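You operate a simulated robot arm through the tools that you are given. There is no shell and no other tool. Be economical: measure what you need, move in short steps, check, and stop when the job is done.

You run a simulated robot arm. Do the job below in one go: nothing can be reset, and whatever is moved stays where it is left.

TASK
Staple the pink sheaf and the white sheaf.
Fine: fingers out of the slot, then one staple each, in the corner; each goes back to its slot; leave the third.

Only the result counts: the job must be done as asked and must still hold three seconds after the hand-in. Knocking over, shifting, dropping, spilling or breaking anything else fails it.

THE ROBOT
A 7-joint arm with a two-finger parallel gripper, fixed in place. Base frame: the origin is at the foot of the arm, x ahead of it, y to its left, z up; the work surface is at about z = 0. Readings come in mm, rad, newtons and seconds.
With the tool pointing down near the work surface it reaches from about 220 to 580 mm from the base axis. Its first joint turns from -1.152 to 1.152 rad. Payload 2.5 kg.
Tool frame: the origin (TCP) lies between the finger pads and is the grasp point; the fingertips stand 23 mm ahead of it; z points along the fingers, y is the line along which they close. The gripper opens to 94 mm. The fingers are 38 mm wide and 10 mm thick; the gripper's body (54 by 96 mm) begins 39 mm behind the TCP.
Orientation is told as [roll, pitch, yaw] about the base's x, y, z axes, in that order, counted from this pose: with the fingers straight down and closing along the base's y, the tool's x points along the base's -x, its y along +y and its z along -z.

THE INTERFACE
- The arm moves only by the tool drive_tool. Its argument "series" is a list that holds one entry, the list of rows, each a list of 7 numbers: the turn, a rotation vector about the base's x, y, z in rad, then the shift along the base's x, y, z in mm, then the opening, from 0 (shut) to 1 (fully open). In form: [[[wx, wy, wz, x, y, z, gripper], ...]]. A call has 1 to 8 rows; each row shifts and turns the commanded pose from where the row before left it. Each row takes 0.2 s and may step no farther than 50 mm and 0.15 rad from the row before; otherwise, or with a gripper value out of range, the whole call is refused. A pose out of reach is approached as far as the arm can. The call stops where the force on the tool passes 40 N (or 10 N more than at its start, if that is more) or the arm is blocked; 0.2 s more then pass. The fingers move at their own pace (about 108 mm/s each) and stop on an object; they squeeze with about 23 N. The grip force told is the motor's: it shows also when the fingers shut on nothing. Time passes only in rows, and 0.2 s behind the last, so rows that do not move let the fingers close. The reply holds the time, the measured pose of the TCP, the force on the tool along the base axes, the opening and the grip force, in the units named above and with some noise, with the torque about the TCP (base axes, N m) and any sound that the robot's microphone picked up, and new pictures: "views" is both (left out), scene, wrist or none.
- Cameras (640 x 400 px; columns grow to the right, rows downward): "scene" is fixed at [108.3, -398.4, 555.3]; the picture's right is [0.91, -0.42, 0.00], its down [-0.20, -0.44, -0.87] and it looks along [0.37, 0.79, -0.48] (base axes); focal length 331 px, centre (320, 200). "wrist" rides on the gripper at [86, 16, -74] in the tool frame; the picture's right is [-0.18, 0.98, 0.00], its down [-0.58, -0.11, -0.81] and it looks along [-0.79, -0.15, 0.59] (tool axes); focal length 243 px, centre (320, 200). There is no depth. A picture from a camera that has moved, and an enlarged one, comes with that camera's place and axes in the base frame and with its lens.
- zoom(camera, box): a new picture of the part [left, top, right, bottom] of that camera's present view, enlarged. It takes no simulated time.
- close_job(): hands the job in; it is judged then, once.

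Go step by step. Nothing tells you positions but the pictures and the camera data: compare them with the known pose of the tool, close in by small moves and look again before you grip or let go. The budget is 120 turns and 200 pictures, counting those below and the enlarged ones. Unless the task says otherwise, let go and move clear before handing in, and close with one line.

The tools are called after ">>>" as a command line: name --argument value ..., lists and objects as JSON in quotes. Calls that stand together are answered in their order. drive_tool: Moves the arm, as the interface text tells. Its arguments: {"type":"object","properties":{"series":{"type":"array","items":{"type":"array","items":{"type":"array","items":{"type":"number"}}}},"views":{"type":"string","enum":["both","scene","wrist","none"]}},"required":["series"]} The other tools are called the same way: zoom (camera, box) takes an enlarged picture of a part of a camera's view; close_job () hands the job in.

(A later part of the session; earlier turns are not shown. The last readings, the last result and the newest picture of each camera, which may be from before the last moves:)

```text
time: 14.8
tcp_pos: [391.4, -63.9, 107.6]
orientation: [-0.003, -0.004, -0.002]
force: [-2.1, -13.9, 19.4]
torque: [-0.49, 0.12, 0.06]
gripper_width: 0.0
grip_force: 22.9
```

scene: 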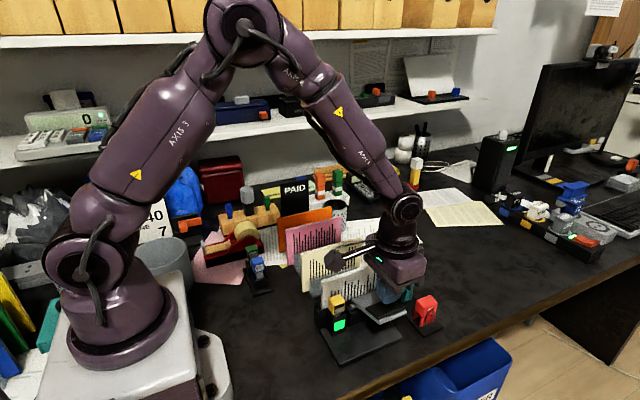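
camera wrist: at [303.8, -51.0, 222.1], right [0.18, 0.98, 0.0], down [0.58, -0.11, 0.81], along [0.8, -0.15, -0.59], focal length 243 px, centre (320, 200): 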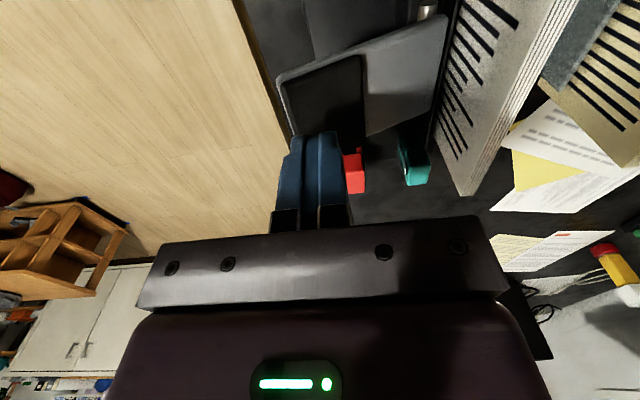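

>>> drive_tool --series '[[[0, 0, 0, 0, 0, -3, 0], [0, 0, 0, 0, 0, -3, 0]]]' --views "none"

>>> zoom --camera "scene" --box '[300, 230, 420, 350]'

```text
time: 15.4
tcp_pos: [391.9, -62.8, 102.4]
orientation: [-0.003, -0.005, -0.002]
force: [-0.2, -16.0, 21.4]
torque: [-0.53, 0.2, 0.14]
gripper_width: 0.0
grip_force: 22.7
```

```text
3.33 times, centred on (360, 290) of scene
camera zoom: at [108.3, -398.4, 555.3], right [0.91, -0.42, 0.0], down [-0.2, -0.44, -0.87], along [0.37, 0.79, -0.48], focal length 1104 px, centre (187, -100)
```

zoom: 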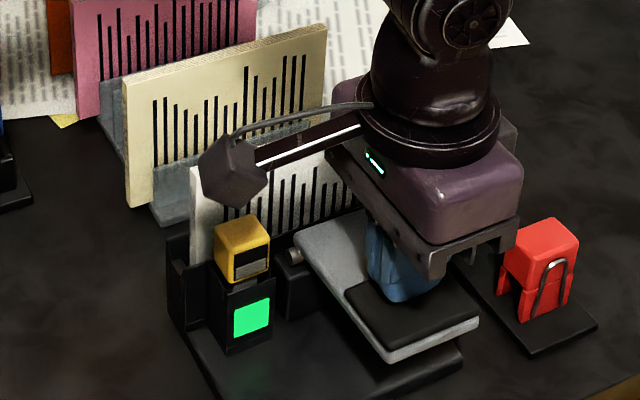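

>>> drive_tool --series '[[[0, 0, 0, 0, 0, -3, 0], [0, 0, 0, 0, 0, -3, 0], [0, 0, 0, 0, 0, -3, 0]]]' --views "none"

```text
time: 15.9
tcp_pos: [391.3, -63.1, 102.0]
orientation: [-0.001, -0.005, 0.0]
force: [-5.8, 1.5, 15.6]
torque: [-0.11, 0.29, -0.03]
gripper_width: 0.1
grip_force: 23.1
stopped in row 2: the force on the tool passed its limit at 46 N (the readings are from after the stop); the commanded pose is now the measured one
```

>>> zoom --camera "scene" --box '[300, 230, 420, 350]'

>>> drive_tool --series '[[[0, 0, 0, 0, 0, -2, 0], [0, 0, 0, 0, 0, -1, 0]]]' --views "none"

```text
3.33 times, centred on (360, 290) of scene
camera zoom: at [108.3, -398.4, 555.3], right [0.91, -0.42, 0.0], down [-0.2, -0.44, -0.87], along [0.37, 0.79, -0.48], focal length 1104 px, centre (187, -100)
```

zoom: 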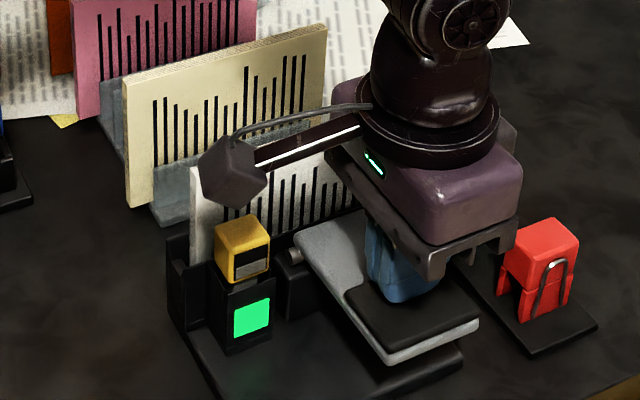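

```text
time: 16.4
tcp_pos: [392.4, -61.7, 101.6]
orientation: [-0.001, -0.004, 0.001]
force: [-5.5, 1.6, 15.3]
torque: [-0.09, 0.32, -0.06]
gripper_width: 0.0
grip_force: 23.1
stopped in row 2: the force on the tool passed its limit at 44 N (the readings are from after the stop); the commanded pose is now the measured one
```

The lever met a hard resistance with no sound reported. I'll look at it before pushing further.

>>> drive_tool --series '[[[0, 0, 0, 0, 0, 0, 0]]]' --views "wrist"

>>> zoom --camera "scene" --box '[340, 280, 400, 350]'

>>> zoom --camera "wrist" --box '[220, 0, 480, 200]'

```text
time: 16.8
tcp_pos: [392.6, -61.7, 101.6]
orientation: [-0.002, -0.003, -0.001]
force: [-6.7, 2.3, 19.8]
torque: [-0.08, 0.4, 0.0]
gripper_width: 0.0
grip_force: 22.6
camera wrist: at [306.0, -46.1, 175.5], right [0.18, 0.98, 0.0], down [0.58, -0.11, 0.81], along [0.8, -0.15, -0.59], focal length 243 px, centre (320, 200)
```

wrist: 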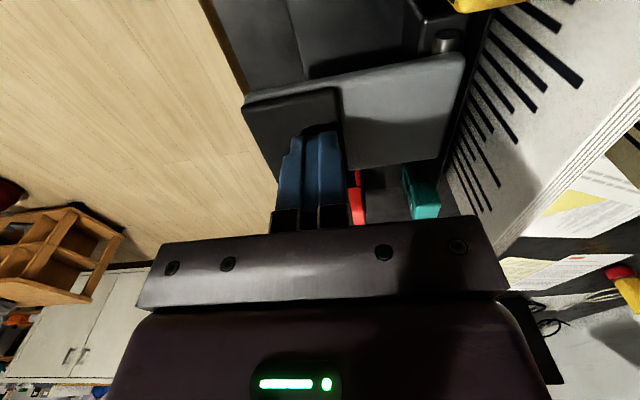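

```text
5.71 times, centred on (370, 315) of scene
camera zoom: at [108.3, -398.4, 555.3], right [0.91, -0.42, 0.0], down [-0.2, -0.44, -0.87], along [0.37, 0.79, -0.48], focal length 1893 px, centre (34, -457)
```

zoom: 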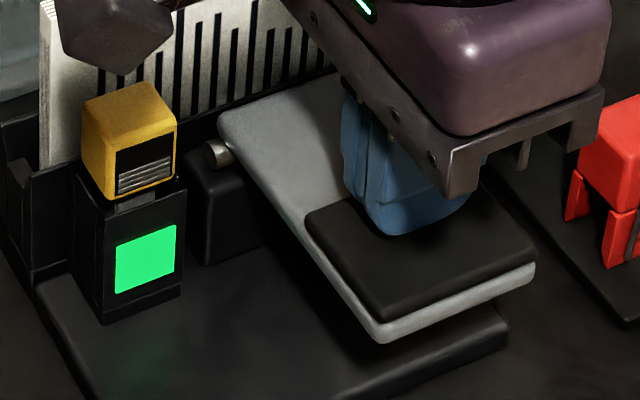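

```text
2.00 times, centred on (350, 100) of wrist
camera zoom: at [306.0, -46.1, 175.5], right [0.18, 0.98, 0.0], down [0.58, -0.11, 0.81], along [0.8, -0.15, -0.59], focal length 485 px, centre (260, 400)
```

zoom: 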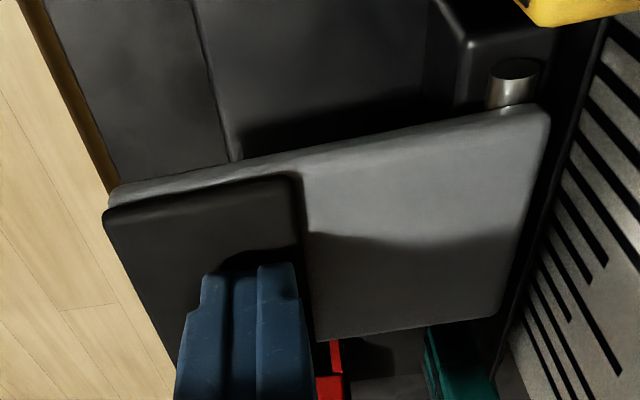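

>>> drive_tool --series '[[[0, 0, 0, 0, 0, -0.7, 0], [0, 0, 0, 0, 0, -0.5, 0]]]' --views "none"

```text
time: 17.5
tcp_pos: [393.2, -62.4, 101.4]
orientation: [-0.002, -0.006, 0.001]
force: [-5.6, 2.2, 15.1]
torque: [-0.03, 0.34, -0.06]
gripper_width: 0.0
grip_force: 22.7
stopped in row 2: the force on the tool passed its limit at 41 N (the readings are from after the stop); the commanded pose is now the measured one
```

>>> zoom --camera "scene" --box '[325, 290, 355, 315]'

>>> drive_tool --series '[[[0, 0, 0, 0, 0, -0.3, 0]]]' --views "none"

```text
16.00 times, centred on (340, 302) of scene
camera zoom: at [108.3, -398.4, 555.3], right [0.91, -0.42, 0.0], down [-0.2, -0.44, -0.87], along [0.37, 0.79, -0.48], focal length 5302 px, centre (0, -1440)
```

zoom: 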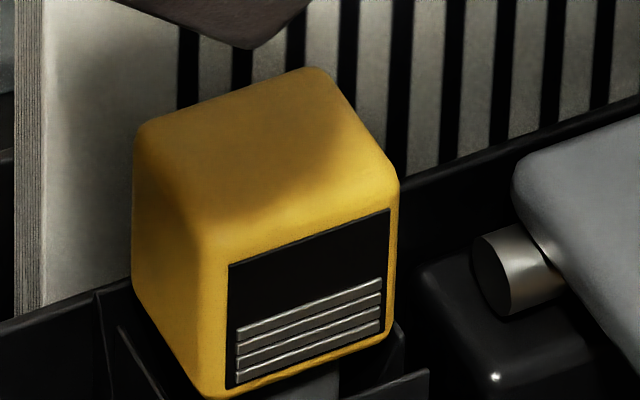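

```text
time: 17.9
tcp_pos: [392.9, -64.3, 101.2]
orientation: [-0.002, -0.005, 0.0]
force: [-8.8, 2.3, 24.8]
torque: [-0.09, 0.53, -0.03]
gripper_width: 0.0
grip_force: 23.5
```

The magazine window now shows four bars where it showed five, so one staple seems to have fired at the stop. I'll release the lever and check.

>>> drive_tool --series '[[[0, 0, 0, 0, 0, 15, 0], [0, 0, 0, 0, 0, 25, 0], [0, 0, 0, 0, 0, 45, 0], [0, 0, 0, -4, 35, 10, 0.22], [0, 0, 0, -4, 40, 0, 0.22], [0, 0, 0, 0, 0, 0, 0.22]]]' --views "both"

>>> zoom --camera "scene" --box '[315, 270, 355, 320]'

>>> zoom --camera "scene" --box '[300, 250, 420, 350]'

```text
time: 19.3
tcp_pos: [383.4, 14.6, 196.4]
orientation: [-0.003, -0.004, -0.002]
force: [-0.1, 0.2, 0.1]
torque: [0.03, 0.02, 0.0]
gripper_width: 20.5
grip_force: 0.0
camera wrist: at [296.8, 31.1, 270.0], right [0.19, 0.98, 0.0], down [0.58, -0.11, 0.81], along [0.8, -0.15, -0.59], focal length 243 px, centre (320, 200)
```

scene: 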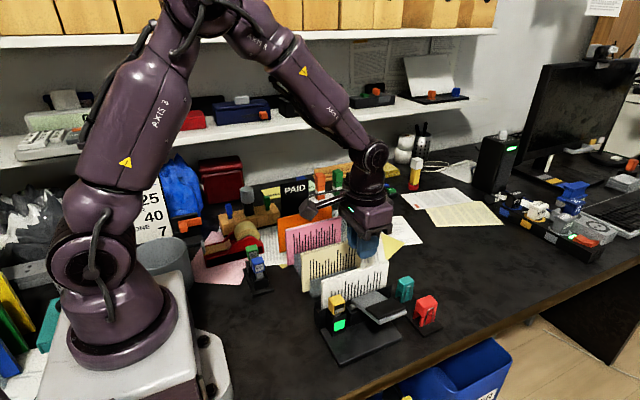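
wrist: 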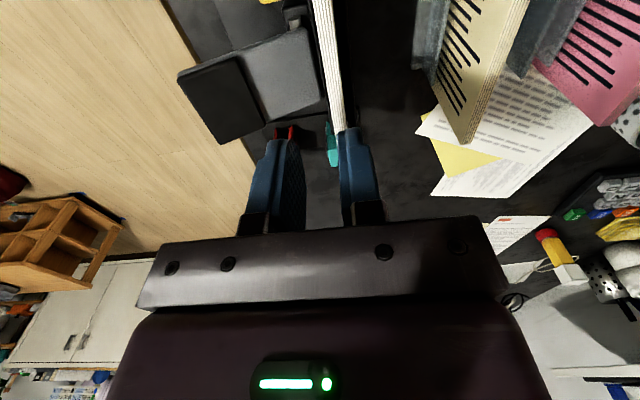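

```text
8.00 times, centred on (335, 295) of scene
camera zoom: at [108.3, -398.4, 555.3], right [0.91, -0.42, 0.0], down [-0.2, -0.44, -0.87], along [0.37, 0.79, -0.48], focal length 2651 px, centre (200, -560)
```

zoom: 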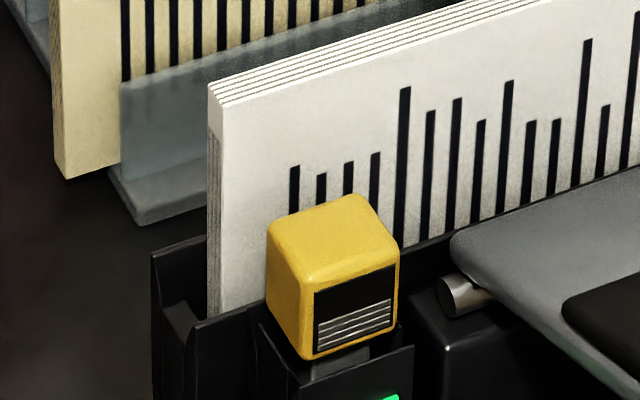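

```text
4.00 times, centred on (360, 300) of scene
camera zoom: at [108.3, -398.4, 555.3], right [0.91, -0.42, 0.0], down [-0.2, -0.44, -0.87], along [0.37, 0.79, -0.48], focal length 1325 px, centre (160, -200)
```

zoom: 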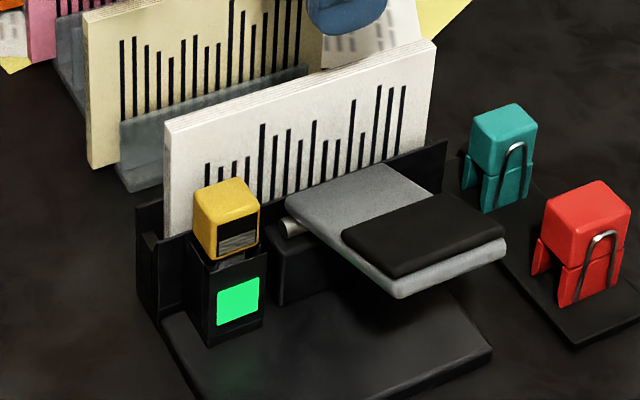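

>>> zoom --camera "scene" --box '[328, 298, 348, 314]'

>>> zoom --camera "wrist" --box '[240, 0, 400, 180]'

```text
16.00 times, centred on (338, 306) of scene
camera zoom: at [108.3, -398.4, 555.3], right [0.91, -0.42, 0.0], down [-0.2, -0.44, -0.87], along [0.37, 0.79, -0.48], focal length 5302 px, centre (32, -1496)
```

zoom: 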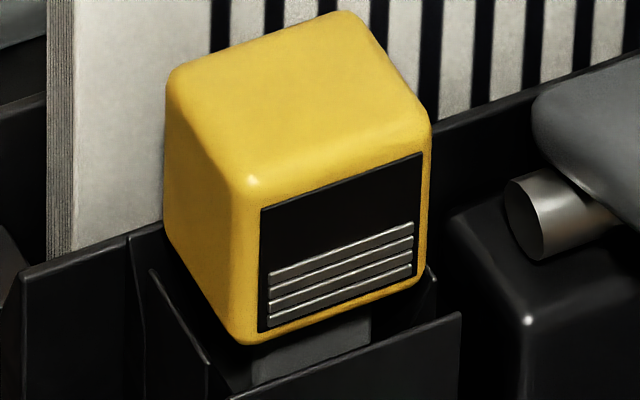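

```text
2.22 times, centred on (320, 90) of wrist
camera zoom: at [296.8, 31.1, 270.0], right [0.19, 0.98, 0.0], down [0.58, -0.11, 0.81], along [0.8, -0.15, -0.59], focal length 539 px, centre (320, 444)
```

zoom: 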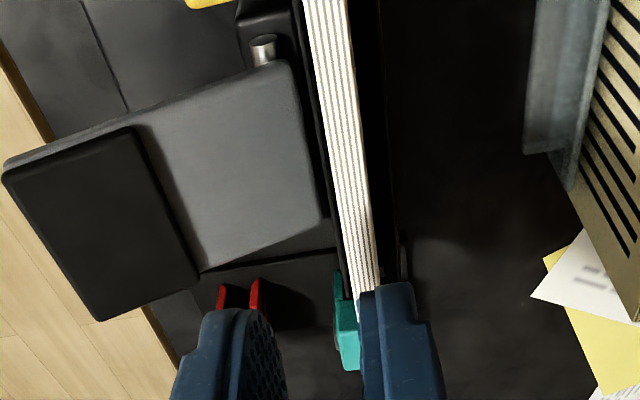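

Four bars remain, so exactly one staple was used. I'll regrip white near y ≈ 24 and lift it out to inspect.

>>> drive_tool --series '[[[0, 0, 0, -2, 9.3, 0, 0.25], [0, 0, 0, 0, 0, -40, 0.25], [0, 0, 0, 0, 0, -46, 0.25], [0, 0, 0, 0, 0, 0, 0], [0, 0, 0, 0, 0, 0, 0]]]' --views "none"

>>> zoom --camera "scene" --box '[310, 250, 400, 330]'

```text
time: 20.5
tcp_pos: [383.8, 22.4, 111.8]
orientation: [-0.001, -0.005, 0.0]
force: [-4.3, 3.5, 12.3]
torque: [0.25, 0.62, 0.0]
gripper_width: 8.6
grip_force: 22.8
```

```text
5.00 times, centred on (355, 290) of scene
camera zoom: at [108.3, -398.4, 555.3], right [0.91, -0.42, 0.0], down [-0.2, -0.44, -0.87], along [0.37, 0.79, -0.48], focal length 1657 px, centre (145, -250)
```

zoom: 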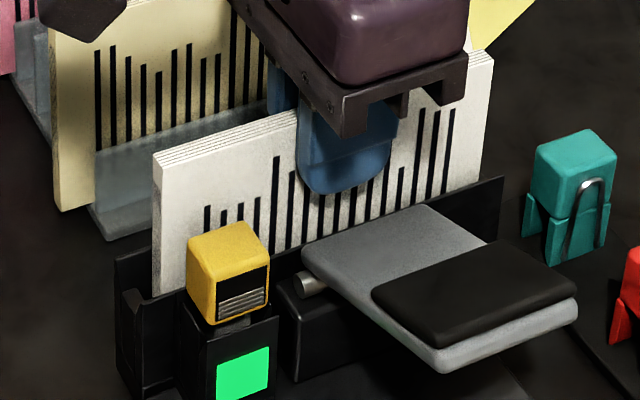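

Gripped (8.6 mm). The upward force looks like the sheaf resting on the floor. Lifting gently.

>>> drive_tool --series '[[[0, 0, 0, 0, 0, 4, 0], [0, 0, 0, 0, 0, 10, 0], [0, 0, 0, 0, 0, 20, 0], [0, 0, 0, 0, 0, 35, 0]]]' --views "none"

>>> zoom --camera "scene" --box '[310, 230, 400, 330]'

```text
time: 21.5
tcp_pos: [383.1, 21.8, 178.3]
orientation: [-0.003, -0.004, -0.001]
force: [0.0, -0.4, -0.8]
torque: [-0.01, -0.03, 0.01]
gripper_width: 8.5
grip_force: 22.7
```

```text
4.00 times, centred on (355, 280) of scene
camera zoom: at [108.4, -398.5, 555.3], right [0.91, -0.42, 0.0], down [-0.2, -0.44, -0.87], along [0.37, 0.79, -0.48], focal length 1325 px, centre (180, -120)
```

zoom: 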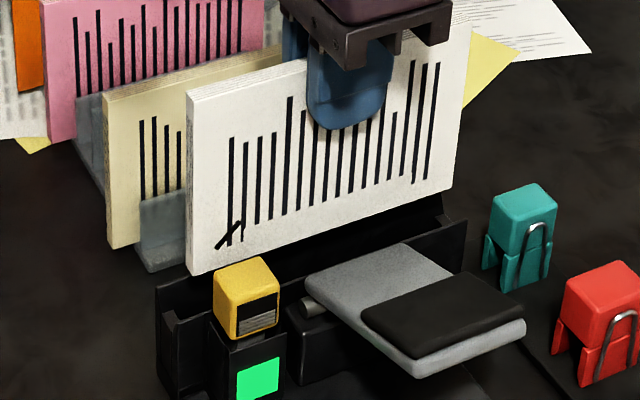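

A diagonal staple now shows in white's lower-left corner. I'll lift it over cream and carry it back to its slot at y ≈ 174.4.

>>> drive_tool --series '[[[0, 0, 0, 0, 0, 40, 0], [0, 0, 0, 0, 0, 35, 0], [0, 0, 0, 0, 38, 0, 0], [0, 0, 0, 0, 38, 0, 0], [0, 0, 0, 0, 38, 0, 0], [0, 0, 0, 0, 38, 0, 0], [0, 0, 0, 0, 0, -20, 0]]]' --views "both"

>>> zoom --camera "scene" --box '[260, 160, 380, 300]'

>>> zoom --camera "wrist" --box '[220, 0, 440, 200]'

```text
time: 23.1
tcp_pos: [381.8, 174.1, 235.6]
orientation: [-0.003, -0.003, -0.003]
force: [0.2, -0.5, -0.1]
torque: [-0.02, 0.02, 0.04]
gripper_width: 8.6
grip_force: 23.5
camera wrist: at [295.3, 190.5, 309.7], right [0.19, 0.98, 0.0], down [0.58, -0.11, 0.81], along [0.8, -0.15, -0.59], focal length 243 px, centre (320, 200)
```

scene: 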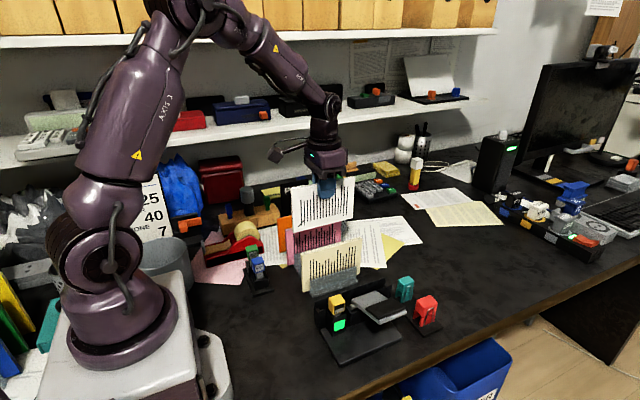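
wrist: 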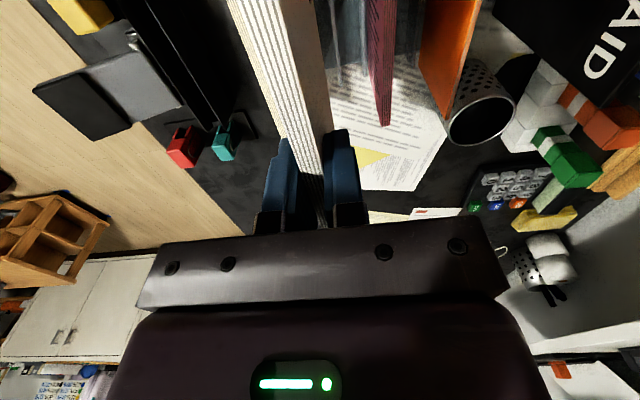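

```text
2.86 times, centred on (320, 230) of scene
camera zoom: at [108.4, -398.4, 555.3], right [0.91, -0.42, 0.0], down [-0.2, -0.44, -0.87], along [0.37, 0.79, -0.48], focal length 947 px, centre (320, 114)
```

zoom: 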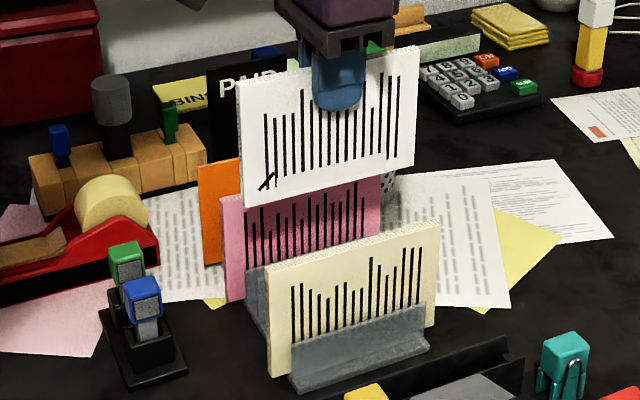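

```text
2.00 times, centred on (330, 100) of wrist
camera zoom: at [295.3, 190.5, 309.7], right [0.19, 0.98, 0.0], down [0.58, -0.11, 0.81], along [0.8, -0.15, -0.59], focal length 485 px, centre (300, 400)
```

zoom: 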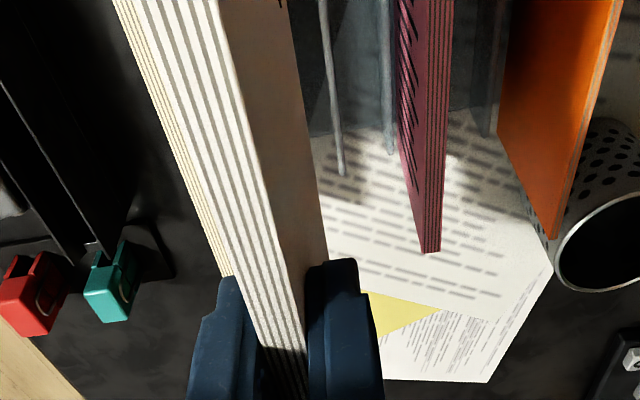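

>>> drive_tool --series '[[[0, 0, 0, 0, 0.3, -40, 0], [0, 0, 0, 0, 0, -30, 0], [0, 0, 0, 0, 0, -8, 0], [0, 0, 0, 0, 0, 0, 0]]]' --views "wrist"

>>> zoom --camera "wrist" --box '[220, 0, 440, 160]'

>>> zoom --camera "scene" --box '[270, 200, 370, 300]'

```text
time: 24.1
tcp_pos: [382.3, 174.1, 156.0]
orientation: [-0.004, -0.005, 0.001]
force: [0.1, 0.3, -0.6]
torque: [-0.01, -0.01, -0.01]
gripper_width: 8.5
grip_force: 23.3
camera wrist: at [295.8, 190.9, 230.0], right [0.18, 0.98, 0.0], down [0.58, -0.11, 0.81], along [0.8, -0.15, -0.59], focal length 243 px, centre (320, 200)
```

wrist: 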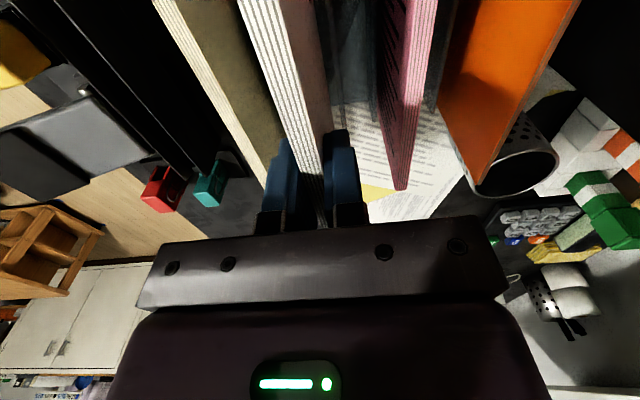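

```text
2.50 times, centred on (330, 80) of wrist
camera zoom: at [295.8, 190.9, 230.0], right [0.18, 0.98, 0.0], down [0.58, -0.11, 0.81], along [0.8, -0.15, -0.59], focal length 606 px, centre (295, 500)
```

zoom: 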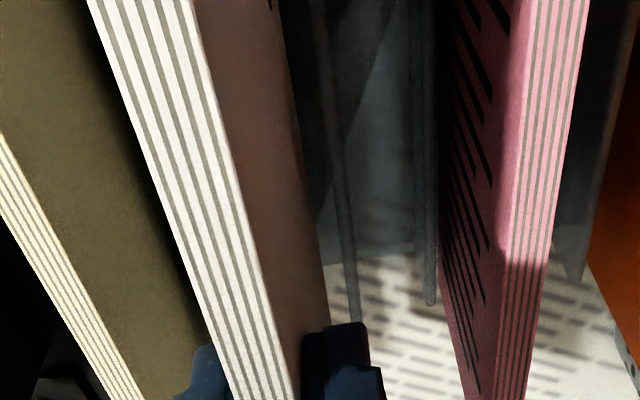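

```text
4.00 times, centred on (320, 250) of scene
camera zoom: at [108.3, -398.4, 555.3], right [0.91, -0.42, 0.0], down [-0.2, -0.44, -0.87], along [0.37, 0.79, -0.48], focal length 1325 px, centre (320, 0)
```

zoom: 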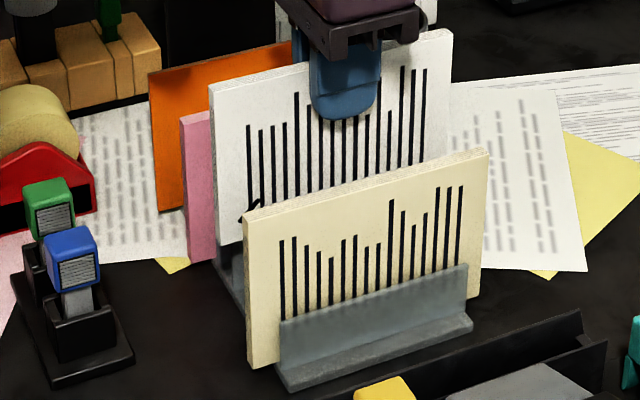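

Aligned with its slot. Lowering in stages.

>>> drive_tool --series '[[[0, 0, 0, 0, 0, -12, 0], [0, 0, 0, 0, 0, -12, 0], [0, 0, 0, 0, 0, -10, 0], [0, 0, 0, 0, 0, -6, 0], [0, 0, 0, 0, 0, -4, 0]]]' --views "none"

```text
time: 25.3
tcp_pos: [383.0, 173.8, 111.5]
orientation: [-0.004, -0.005, 0.001]
force: [-0.2, -0.2, -1.7]
torque: [0.0, 0.01, 0.02]
gripper_width: 8.6
grip_force: 22.6
```

>>> drive_tool --series '[[[0, 0, 0, 0, 0, -2, 0], [0, 0, 0, 0, 0, -2, 0], [0, 0, 0, 0, 0, -1, 0]]]' --views "none"

```text
time: 26.1
tcp_pos: [383.6, 174.6, 105.9]
orientation: [-0.004, -0.005, 0.0]
force: [-0.3, -0.4, -1.5]
torque: [0.04, -0.04, 0.01]
gripper_width: 8.8
grip_force: 23.3
```

>>> drive_tool --series '[[[0, 0, 0, 0, 0, -1, 0], [0, 0, 0, 0, 0, -1, 0], [0, 0, 0, 0, 0, -1, 0]]]' --views "none"

>>> zoom --camera "scene" --box '[270, 200, 370, 300]'

```text
time: 26.9
tcp_pos: [383.4, 172.9, 103.1]
orientation: [-0.004, -0.004, 0.001]
force: [0.0, -1.4, 1.1]
torque: [-0.01, 0.12, 0.01]
gripper_width: 8.6
grip_force: 22.7
```

```text
4.00 times, centred on (320, 250) of scene
camera zoom: at [108.3, -398.4, 555.3], right [0.91, -0.42, 0.0], down [-0.2, -0.44, -0.87], along [0.37, 0.79, -0.48], focal length 1325 px, centre (320, 0)
```

zoom: 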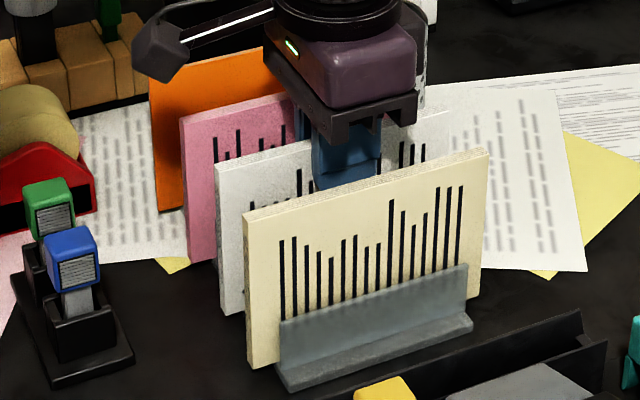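

The bottom is just touching. Releasing, rising and moving over pink.

>>> drive_tool --series '[[[0, 0, 0, 0, 0, 0, 0.35], [0, 0, 0, 0, 0, 0, 0.35], [0, 0, 0, 0, 0, 20, 0.35], [0, 0, 0, 0, 0, 40, 0.35], [0, 0, 0, 0, 0, 40, 0.4], [0, 0, 0, -1, 25, 0, 0.4], [0, 0, 0, -1, 25, 0, 0.4]]]' --views "both"

>>> zoom --camera "wrist" --box '[190, 0, 450, 200]'

>>> zoom --camera "scene" --box '[260, 180, 380, 300]'

```text
time: 28.5
tcp_pos: [382.4, 222.6, 202.6]
orientation: [-0.002, -0.005, -0.001]
force: [-0.3, 0.4, 0.4]
torque: [0.04, -0.03, -0.04]
gripper_width: 37.6
grip_force: 0.0
camera wrist: at [294.7, 239.3, 276.7], right [0.18, 0.98, 0.0], down [0.58, -0.11, 0.81], along [0.8, -0.15, -0.59], focal length 243 px, centre (320, 200)
```

scene: 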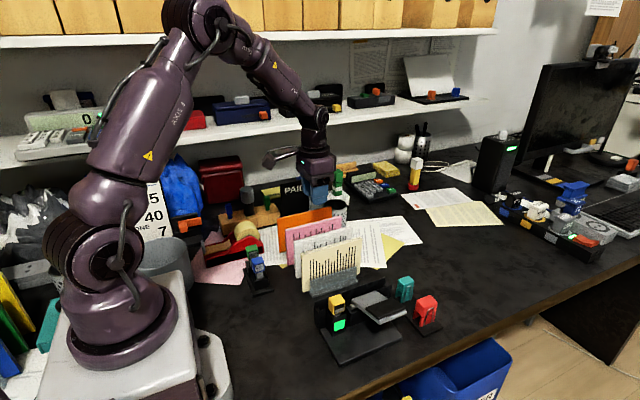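
wrist: 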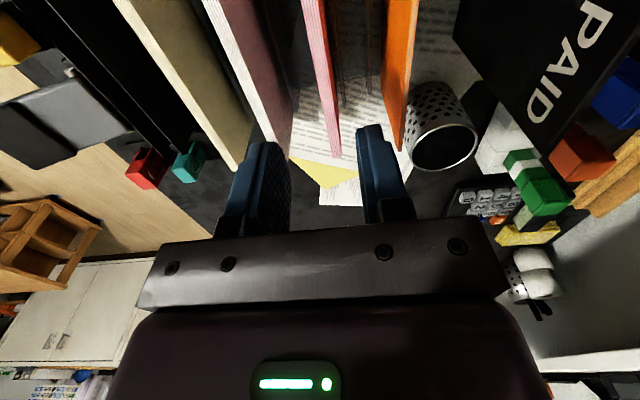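

```text
2.00 times, centred on (320, 100) of wrist
camera zoom: at [294.7, 239.3, 276.7], right [0.18, 0.98, 0.0], down [0.58, -0.11, 0.81], along [0.8, -0.15, -0.59], focal length 485 px, centre (320, 400)
```

zoom: 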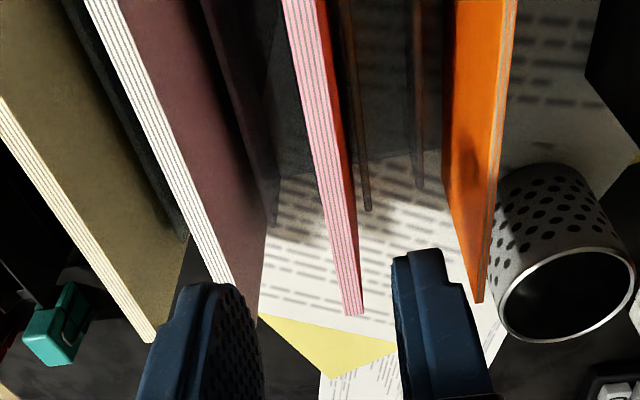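

```text
3.33 times, centred on (320, 240) of scene
camera zoom: at [108.3, -398.5, 555.3], right [0.91, -0.42, 0.0], down [-0.2, -0.44, -0.87], along [0.37, 0.79, -0.48], focal length 1104 px, centre (320, 67)
```

zoom: 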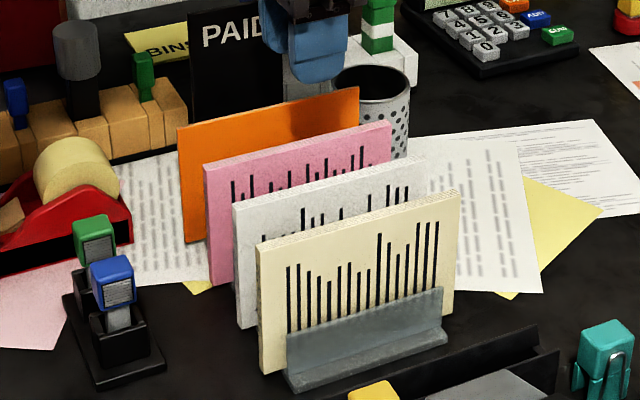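

White is back in its slot. Pink's centre comes out at about y = 225.5, so I'll align, descend and close on it.

>>> drive_tool --series '[[[0, 0, 0, -1.5, 2.9, 0, 0.4], [0, 0, 0, 0, 0, -40, 0.4], [0, 0, 0, 0, 0, -40, 0.4], [0, 0, 0, 0, 0, -20, 0.4], [0, 0, 0, 0, 0, 0, 0.4]]]' --views "wrist"

>>> zoom --camera "wrist" --box '[190, 0, 450, 240]'

```text
time: 29.7
tcp_pos: [378.4, 225.3, 103.9]
orientation: [-0.005, -0.003, 0.0]
force: [0.9, -0.5, 0.6]
torque: [0.0, 0.01, 0.01]
gripper_width: 37.8
grip_force: 0.0
camera wrist: at [291.4, 242.3, 177.8], right [0.18, 0.98, 0.0], down [0.58, -0.11, 0.81], along [0.8, -0.15, -0.59], focal length 243 px, centre (320, 200)
```

wrist: 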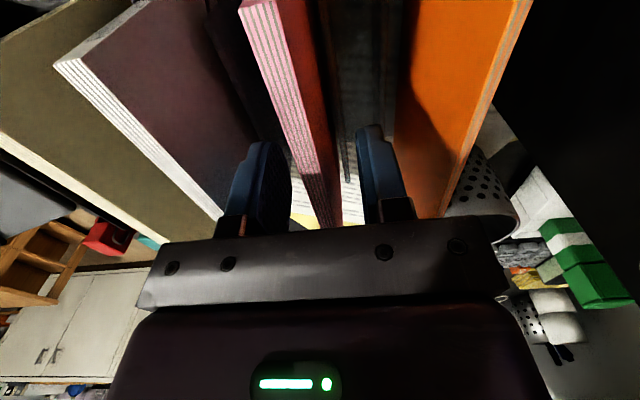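

```text
1.67 times, centred on (320, 120) of wrist
camera zoom: at [291.4, 242.3, 177.8], right [0.18, 0.98, 0.0], down [0.58, -0.11, 0.81], along [0.8, -0.15, -0.59], focal length 404 px, centre (320, 333)
```

zoom: 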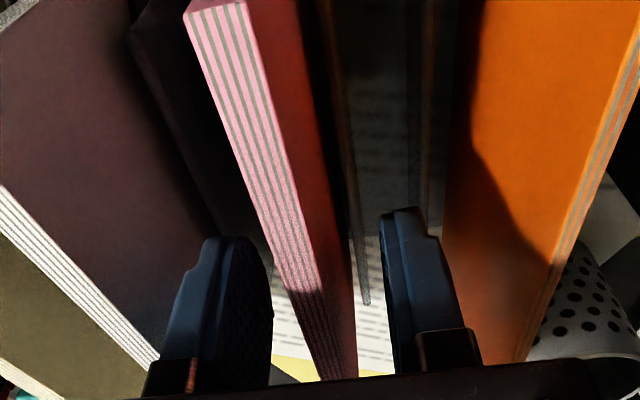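

>>> drive_tool --series '[[[0, 0, 0, 1.5, -0.6, -1, 0.4], [0, 0, 0, 0, 0, 0, 0], [0, 0, 0, 0, 0, 0, 0]]]' --views "none"

```text
time: 30.5
tcp_pos: [379.6, 225.2, 104.6]
orientation: [-0.004, -0.005, 0.001]
force: [0.2, -0.4, 1.3]
torque: [-0.01, 0.0, 0.02]
gripper_width: 8.7
grip_force: 23.2
```

Pink is gripped with no side force. Lifting and carrying it high over to the stapler.

>>> drive_tool --series '[[[0, 0, 0, 0, 0, 15, 0], [0, 0, 0, 0, 0, 35, 0], [0, 0, 0, 0, 0, 45, 0], [0, 0, 0, 0, 0, 45, 0], [0, 0, 0, 0, 0, 10, 0]]]' --views "scene"

>>> drive_tool --series '[[[0, 0, 0, 0, -40, 0, 0], [0, 0, 0, 0, -40, 0, 0], [0, 0, 0, 0, -40, 0, 0], [0, 0, 0, 0, -40, 0, 0], [0, 0, 0, 0, -40, 0, 0], [0, 0, 0, 0, 0, -35, 0], [0, 0, 0, 0, 0, -40, 0], [0, 0, 0, 0, 0, 0, 0]]]' --views "both"

>>> zoom --camera "scene" --box '[310, 250, 400, 320]'

>>> zoom --camera "wrist" --box '[210, 0, 370, 150]'

```text
time: 31.7
tcp_pos: [380.9, 226.6, 251.8]
orientation: [-0.001, -0.005, 0.001]
force: [0.9, -0.2, -1.7]
torque: [-0.01, -0.03, -0.02]
gripper_width: 8.4
grip_force: 23.3
```

scene: 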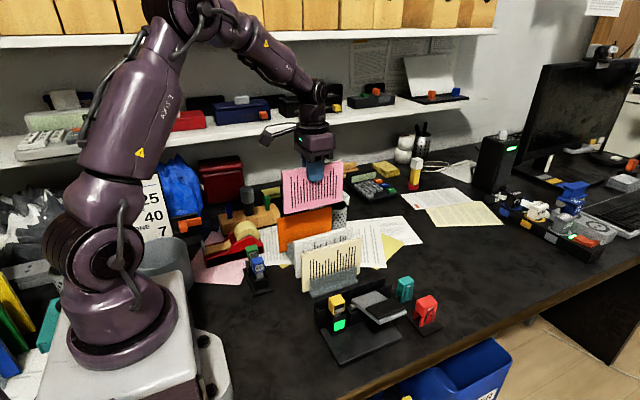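

```text
time: 33.5
tcp_pos: [380.7, 28.7, 177.2]
orientation: [-0.005, -0.006, 0.001]
force: [-1.1, 0.0, -1.0]
torque: [-0.02, -0.02, -0.02]
gripper_width: 8.5
grip_force: 22.7
camera wrist: at [293.9, 44.8, 250.6], right [0.18, 0.98, 0.0], down [0.58, -0.11, 0.81], along [0.8, -0.15, -0.59], focal length 243 px, centre (320, 200)
```

scene: 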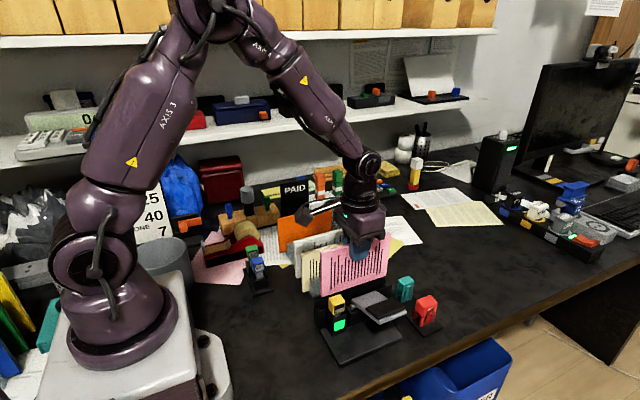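
wrist: 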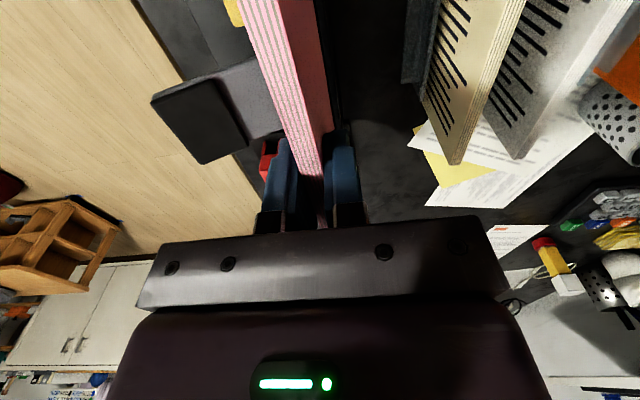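

```text
5.71 times, centred on (355, 285) of scene
camera zoom: at [108.3, -398.4, 555.3], right [0.91, -0.42, 0.0], down [-0.2, -0.44, -0.87], along [0.37, 0.79, -0.48], focal length 1893 px, centre (120, -286)
```

zoom: 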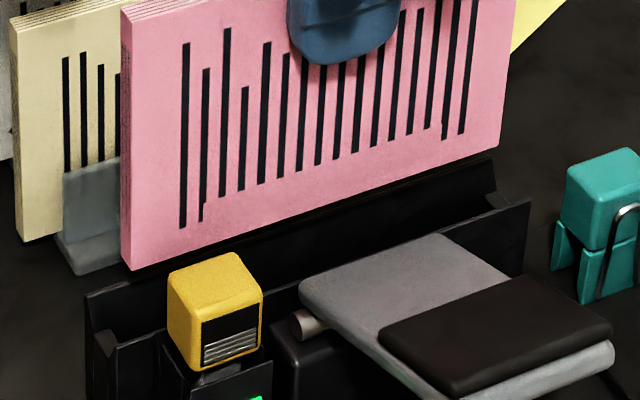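

```text
2.67 times, centred on (290, 75) of wrist
camera zoom: at [293.9, 44.8, 250.6], right [0.18, 0.98, 0.0], down [0.58, -0.11, 0.81], along [0.8, -0.15, -0.59], focal length 647 px, centre (400, 533)
```

zoom: 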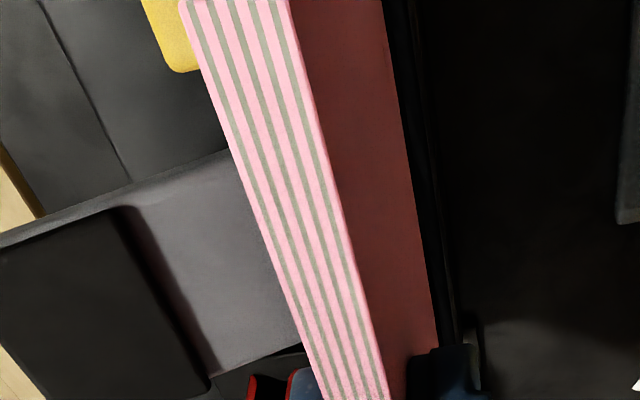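

Pink needs about 4 mm toward -y. I'll correct that and lower partway.

>>> drive_tool --series '[[[0, 0, 0, -0.7, -4, 0, 0], [0, 0, 0, 0, 0, -10, 0], [0, 0, 0, 0, 0, 0, 0]]]' --views "none"

>>> zoom --camera "wrist" --box '[210, 0, 370, 150]'

>>> zoom --camera "scene" --box '[310, 250, 400, 320]'

```text
time: 34.3
tcp_pos: [379.3, 23.1, 166.9]
orientation: [-0.004, -0.004, 0.001]
force: [-0.2, 1.1, -0.7]
torque: [-0.02, 0.03, -0.01]
gripper_width: 8.7
grip_force: 22.9
```

```text
2.67 times, centred on (290, 75) of wrist
camera zoom: at [292.9, 39.5, 240.3], right [0.18, 0.98, 0.0], down [0.58, -0.11, 0.81], along [0.8, -0.15, -0.59], focal length 647 px, centre (400, 533)
```

zoom: 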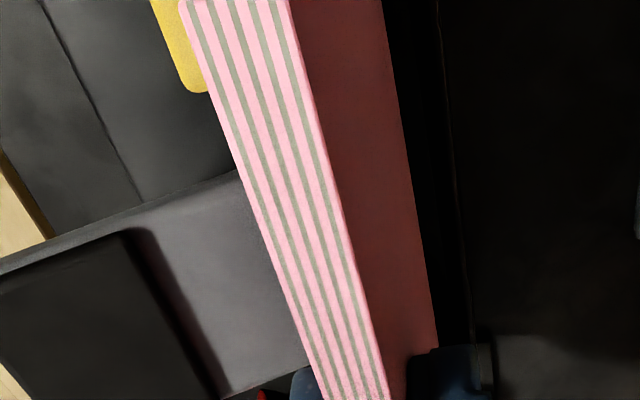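

```text
5.71 times, centred on (355, 285) of scene
camera zoom: at [108.3, -398.4, 555.3], right [0.91, -0.42, 0.0], down [-0.2, -0.44, -0.87], along [0.37, 0.79, -0.48], focal length 1893 px, centre (120, -286)
```

zoom: 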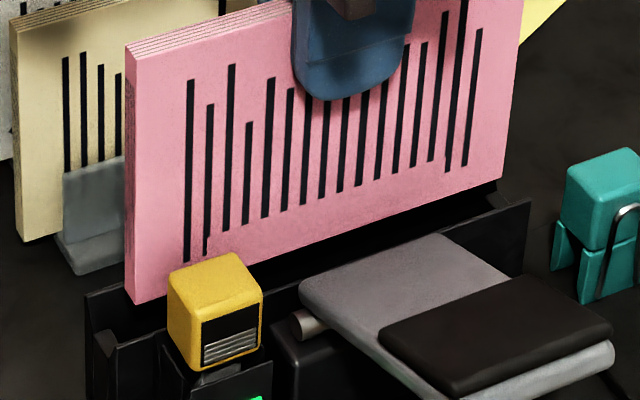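

Almost identical to white's entry position. I'll add 0.8 mm in y and lower in.

>>> drive_tool --series '[[[0, 0, 0, 0, 0.8, -10, 0], [0, 0, 0, 0, 0, -12, 0], [0, 0, 0, 0, 0, -12, 0], [0, 0, 0, 0, 0, -12, 0], [0, 0, 0, 0, 0, -6, 0]]]' --views "none"

>>> zoom --camera "scene" --box '[310, 250, 400, 330]'

```text
time: 35.5
tcp_pos: [378.9, 22.2, 115.6]
orientation: [-0.001, -0.007, -0.001]
force: [0.3, 6.1, 1.2]
torque: [0.32, 0.0, -0.01]
gripper_width: 8.7
grip_force: 22.9
```

```text
5.00 times, centred on (355, 290) of scene
camera zoom: at [108.3, -398.4, 555.3], right [0.91, -0.42, 0.0], down [-0.2, -0.44, -0.87], along [0.37, 0.79, -0.48], focal length 1657 px, centre (145, -250)
```

zoom: 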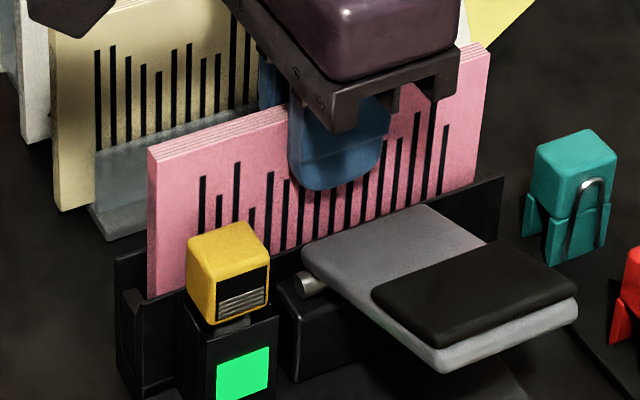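

A slight sideways force from the front wall; I'll ease +1.5 mm in y and continue down.

>>> drive_tool --series '[[[0, 0, 0, 0.5, 1.5, 0, 0], [0, 0, 0, 0, 0, -2, 0], [0, 0, 0, 0, 0, -2, 0]]]' --views "none"

```text
time: 36.3
tcp_pos: [379.4, 22.0, 111.8]
orientation: [-0.003, -0.005, 0.001]
force: [0.8, 3.0, -1.0]
torque: [0.15, -0.01, 0.08]
gripper_width: 8.8
grip_force: 22.5
```

>>> drive_tool --series '[[[0, 0, 0, 0, 1, -1, 0], [0, 0, 0, 0, 0, -1, 0], [0, 0, 0, 0, 0, -1, 0]]]' --views "none"

```text
time: 37.1
tcp_pos: [381.6, 23.3, 110.0]
orientation: [-0.004, -0.009, -0.002]
force: [-3.6, -4.9, 24.1]
torque: [-0.36, 0.17, -0.06]
gripper_width: 8.8
grip_force: 23.2
```

Floor contact. I'll relieve the preload, release and rise, then close and move above the lever.

>>> drive_tool --series '[[[0, 0, 0, 0, 0, 0.8, 0], [0, 0, 0, 0, 0, 0, 0.22], [0, 0, 0, 0, 0, 0, 0.22], [0, 0, 0, 0, 0, 10, 0.22], [0, 0, 0, 0, 0, 30, 0.22], [0, 0, 0, 0, 0, 40, 0.22]]]' --views "both"

>>> zoom --camera "scene" --box '[310, 250, 400, 330]'

>>> zoom --camera "scene" --box '[328, 298, 348, 314]'

```text
time: 38.5
tcp_pos: [382.7, 25.9, 188.0]
orientation: [-0.003, -0.005, 0.001]
force: [0.8, -0.2, 0.2]
torque: [0.01, 0.02, 0.01]
gripper_width: 20.3
grip_force: 0.1
camera wrist: at [295.3, 43.2, 262.8], right [0.18, 0.98, 0.0], down [0.58, -0.11, 0.81], along [0.8, -0.15, -0.59], focal length 243 px, centre (320, 200)
```

scene: 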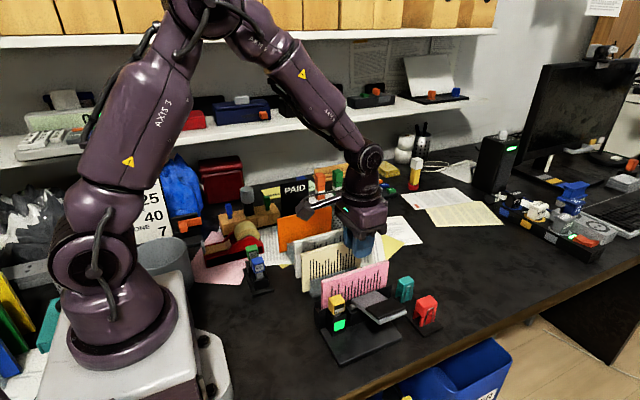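
wrist: 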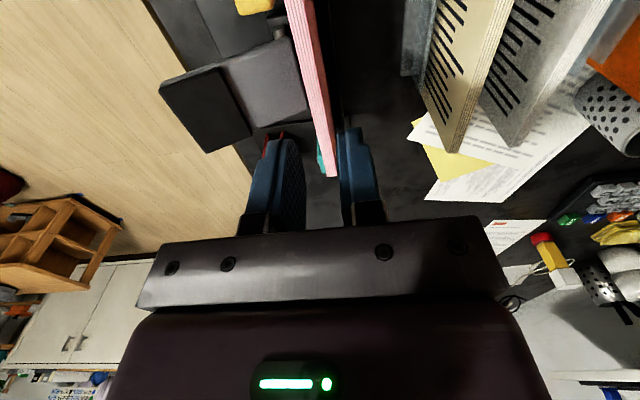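

```text
5.00 times, centred on (355, 290) of scene
camera zoom: at [108.4, -398.4, 555.3], right [0.91, -0.42, 0.0], down [-0.2, -0.44, -0.87], along [0.37, 0.79, -0.48], focal length 1657 px, centre (145, -250)
```

zoom: 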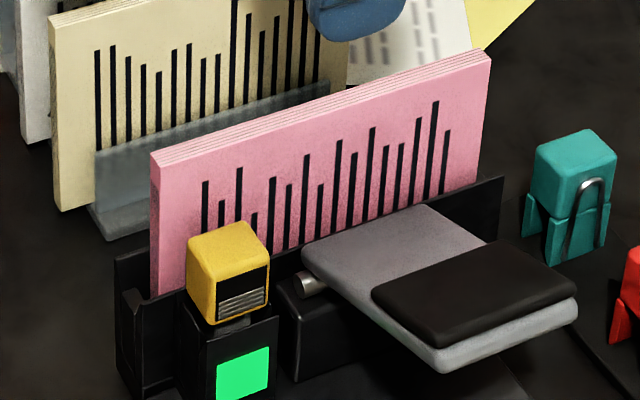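

```text
16.00 times, centred on (338, 306) of scene
camera zoom: at [108.4, -398.4, 555.3], right [0.91, -0.42, 0.0], down [-0.2, -0.44, -0.87], along [0.37, 0.79, -0.48], focal length 5302 px, centre (32, -1496)
```

zoom: 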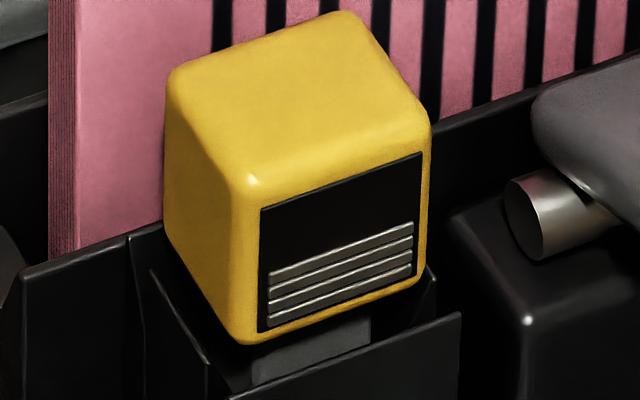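

Pink stands in the slot, four staples left, light green. Fingers closed, over to the lever, and press once to the stop.

>>> drive_tool --series '[[[0, 0, 0, 3, -30, 0, 0], [0, 0, 0, 3, -30, 0, 0], [0, 0, 0, 2, -29, 0, 0], [0, 0, 0, 0, 0, -40, 0], [0, 0, 0, 0, 0, -20, 0]]]' --views "none"

>>> drive_tool --series '[[[0, 0, 0, 0, 0, -5, 0], [0, 0, 0, 0, 0, -5, 0], [0, 0, 0, 0, 0, -5, 0], [0, 0, 0, 0, 0, -5, 0], [0, 0, 0, 0, 0, -3, 0], [0, 0, 0, 0, 0, -3, 0], [0, 0, 0, 0, 0, -3, 0]]]' --views "none"

>>> zoom --camera "scene" --box '[328, 298, 348, 314]'

```text
time: 39.7
tcp_pos: [388.6, -63.2, 131.2]
orientation: [-0.003, -0.004, 0.002]
force: [-0.2, 0.6, 0.2]
torque: [0.01, 0.01, 0.05]
gripper_width: 0.1
grip_force: 23.1
```

```text
time: 41.5
tcp_pos: [388.7, -65.4, 101.0]
orientation: [-0.006, -0.003, -0.001]
force: [-6.0, 1.9, 14.0]
torque: [-0.03, 0.26, -0.05]
gripper_width: 0.0
grip_force: 23.1
stopped in row 7: the force on the tool passed its limit at 41 N (the readings are from after the stop); the commanded pose is now the measured one
```

```text
16.00 times, centred on (338, 306) of scene
camera zoom: at [108.3, -398.4, 555.3], right [0.91, -0.42, 0.0], down [-0.2, -0.44, -0.87], along [0.37, 0.79, -0.48], focal length 5302 px, centre (32, -1496)
```

zoom: 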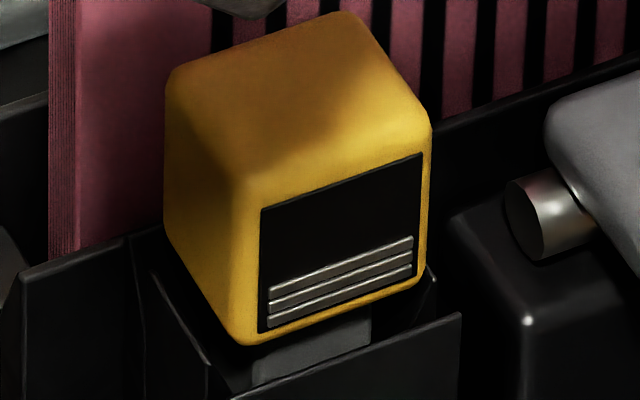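

Three bars are left, so the second staple fired. I'll release the lever and go back above pink.

>>> drive_tool --series '[[[0, 0, 0, 0, 0, 15, 0], [0, 0, 0, 0, 0, 25, 0], [0, 0, 0, 0, 0, 45, 0], [0, 0, 0, -2, 30, 5, 0.22], [0, 0, 0, -2, 30, 0, 0.25], [0, 0, 0, -2, 28, 0, 0.25], [0, 0, 0, 0, 0, 0, 0.25]]]' --views "wrist"

>>> zoom --camera "wrist" --box '[240, 0, 400, 180]'

>>> zoom --camera "scene" --box '[310, 250, 400, 330]'

```text
time: 43.1
tcp_pos: [380.4, 21.8, 189.7]
orientation: [-0.005, -0.004, -0.004]
force: [-0.7, 0.2, 0.0]
torque: [0.0, 0.0, -0.01]
gripper_width: 23.6
grip_force: 0.0
camera wrist: at [294.1, 39.3, 263.2], right [0.19, 0.98, -0.01], down [0.58, -0.11, 0.81], along [0.79, -0.15, -0.59], focal length 243 px, centre (320, 200)
```

wrist: 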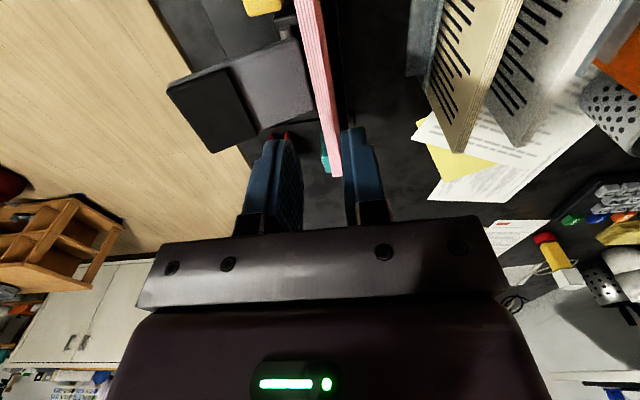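

```text
2.22 times, centred on (320, 90) of wrist
camera zoom: at [294.1, 39.3, 263.2], right [0.19, 0.98, -0.01], down [0.58, -0.11, 0.81], along [0.79, -0.15, -0.59], focal length 539 px, centre (320, 444)
```

zoom: 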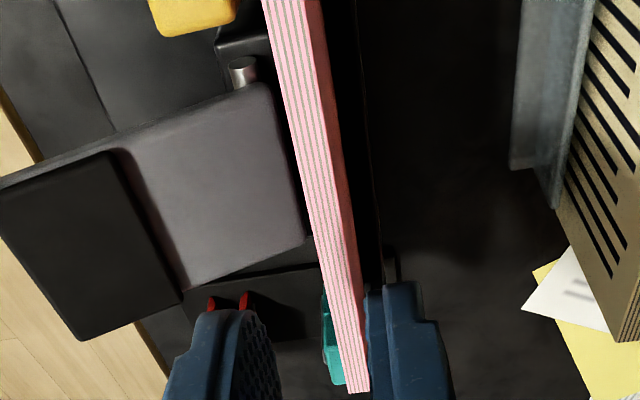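

```text
5.00 times, centred on (355, 290) of scene
camera zoom: at [108.3, -398.4, 555.3], right [0.91, -0.42, 0.0], down [-0.2, -0.44, -0.87], along [0.37, 0.79, -0.48], focal length 1657 px, centre (145, -250)
```

zoom: 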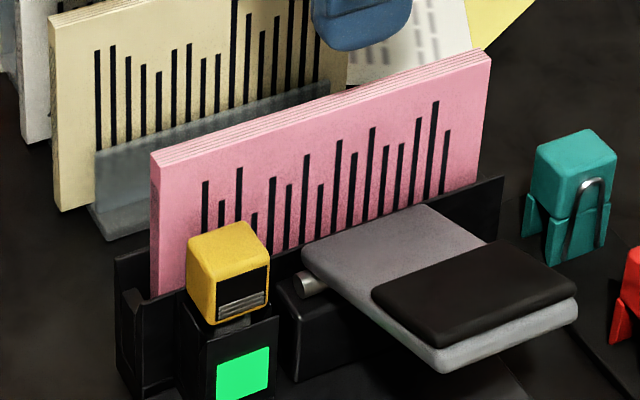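

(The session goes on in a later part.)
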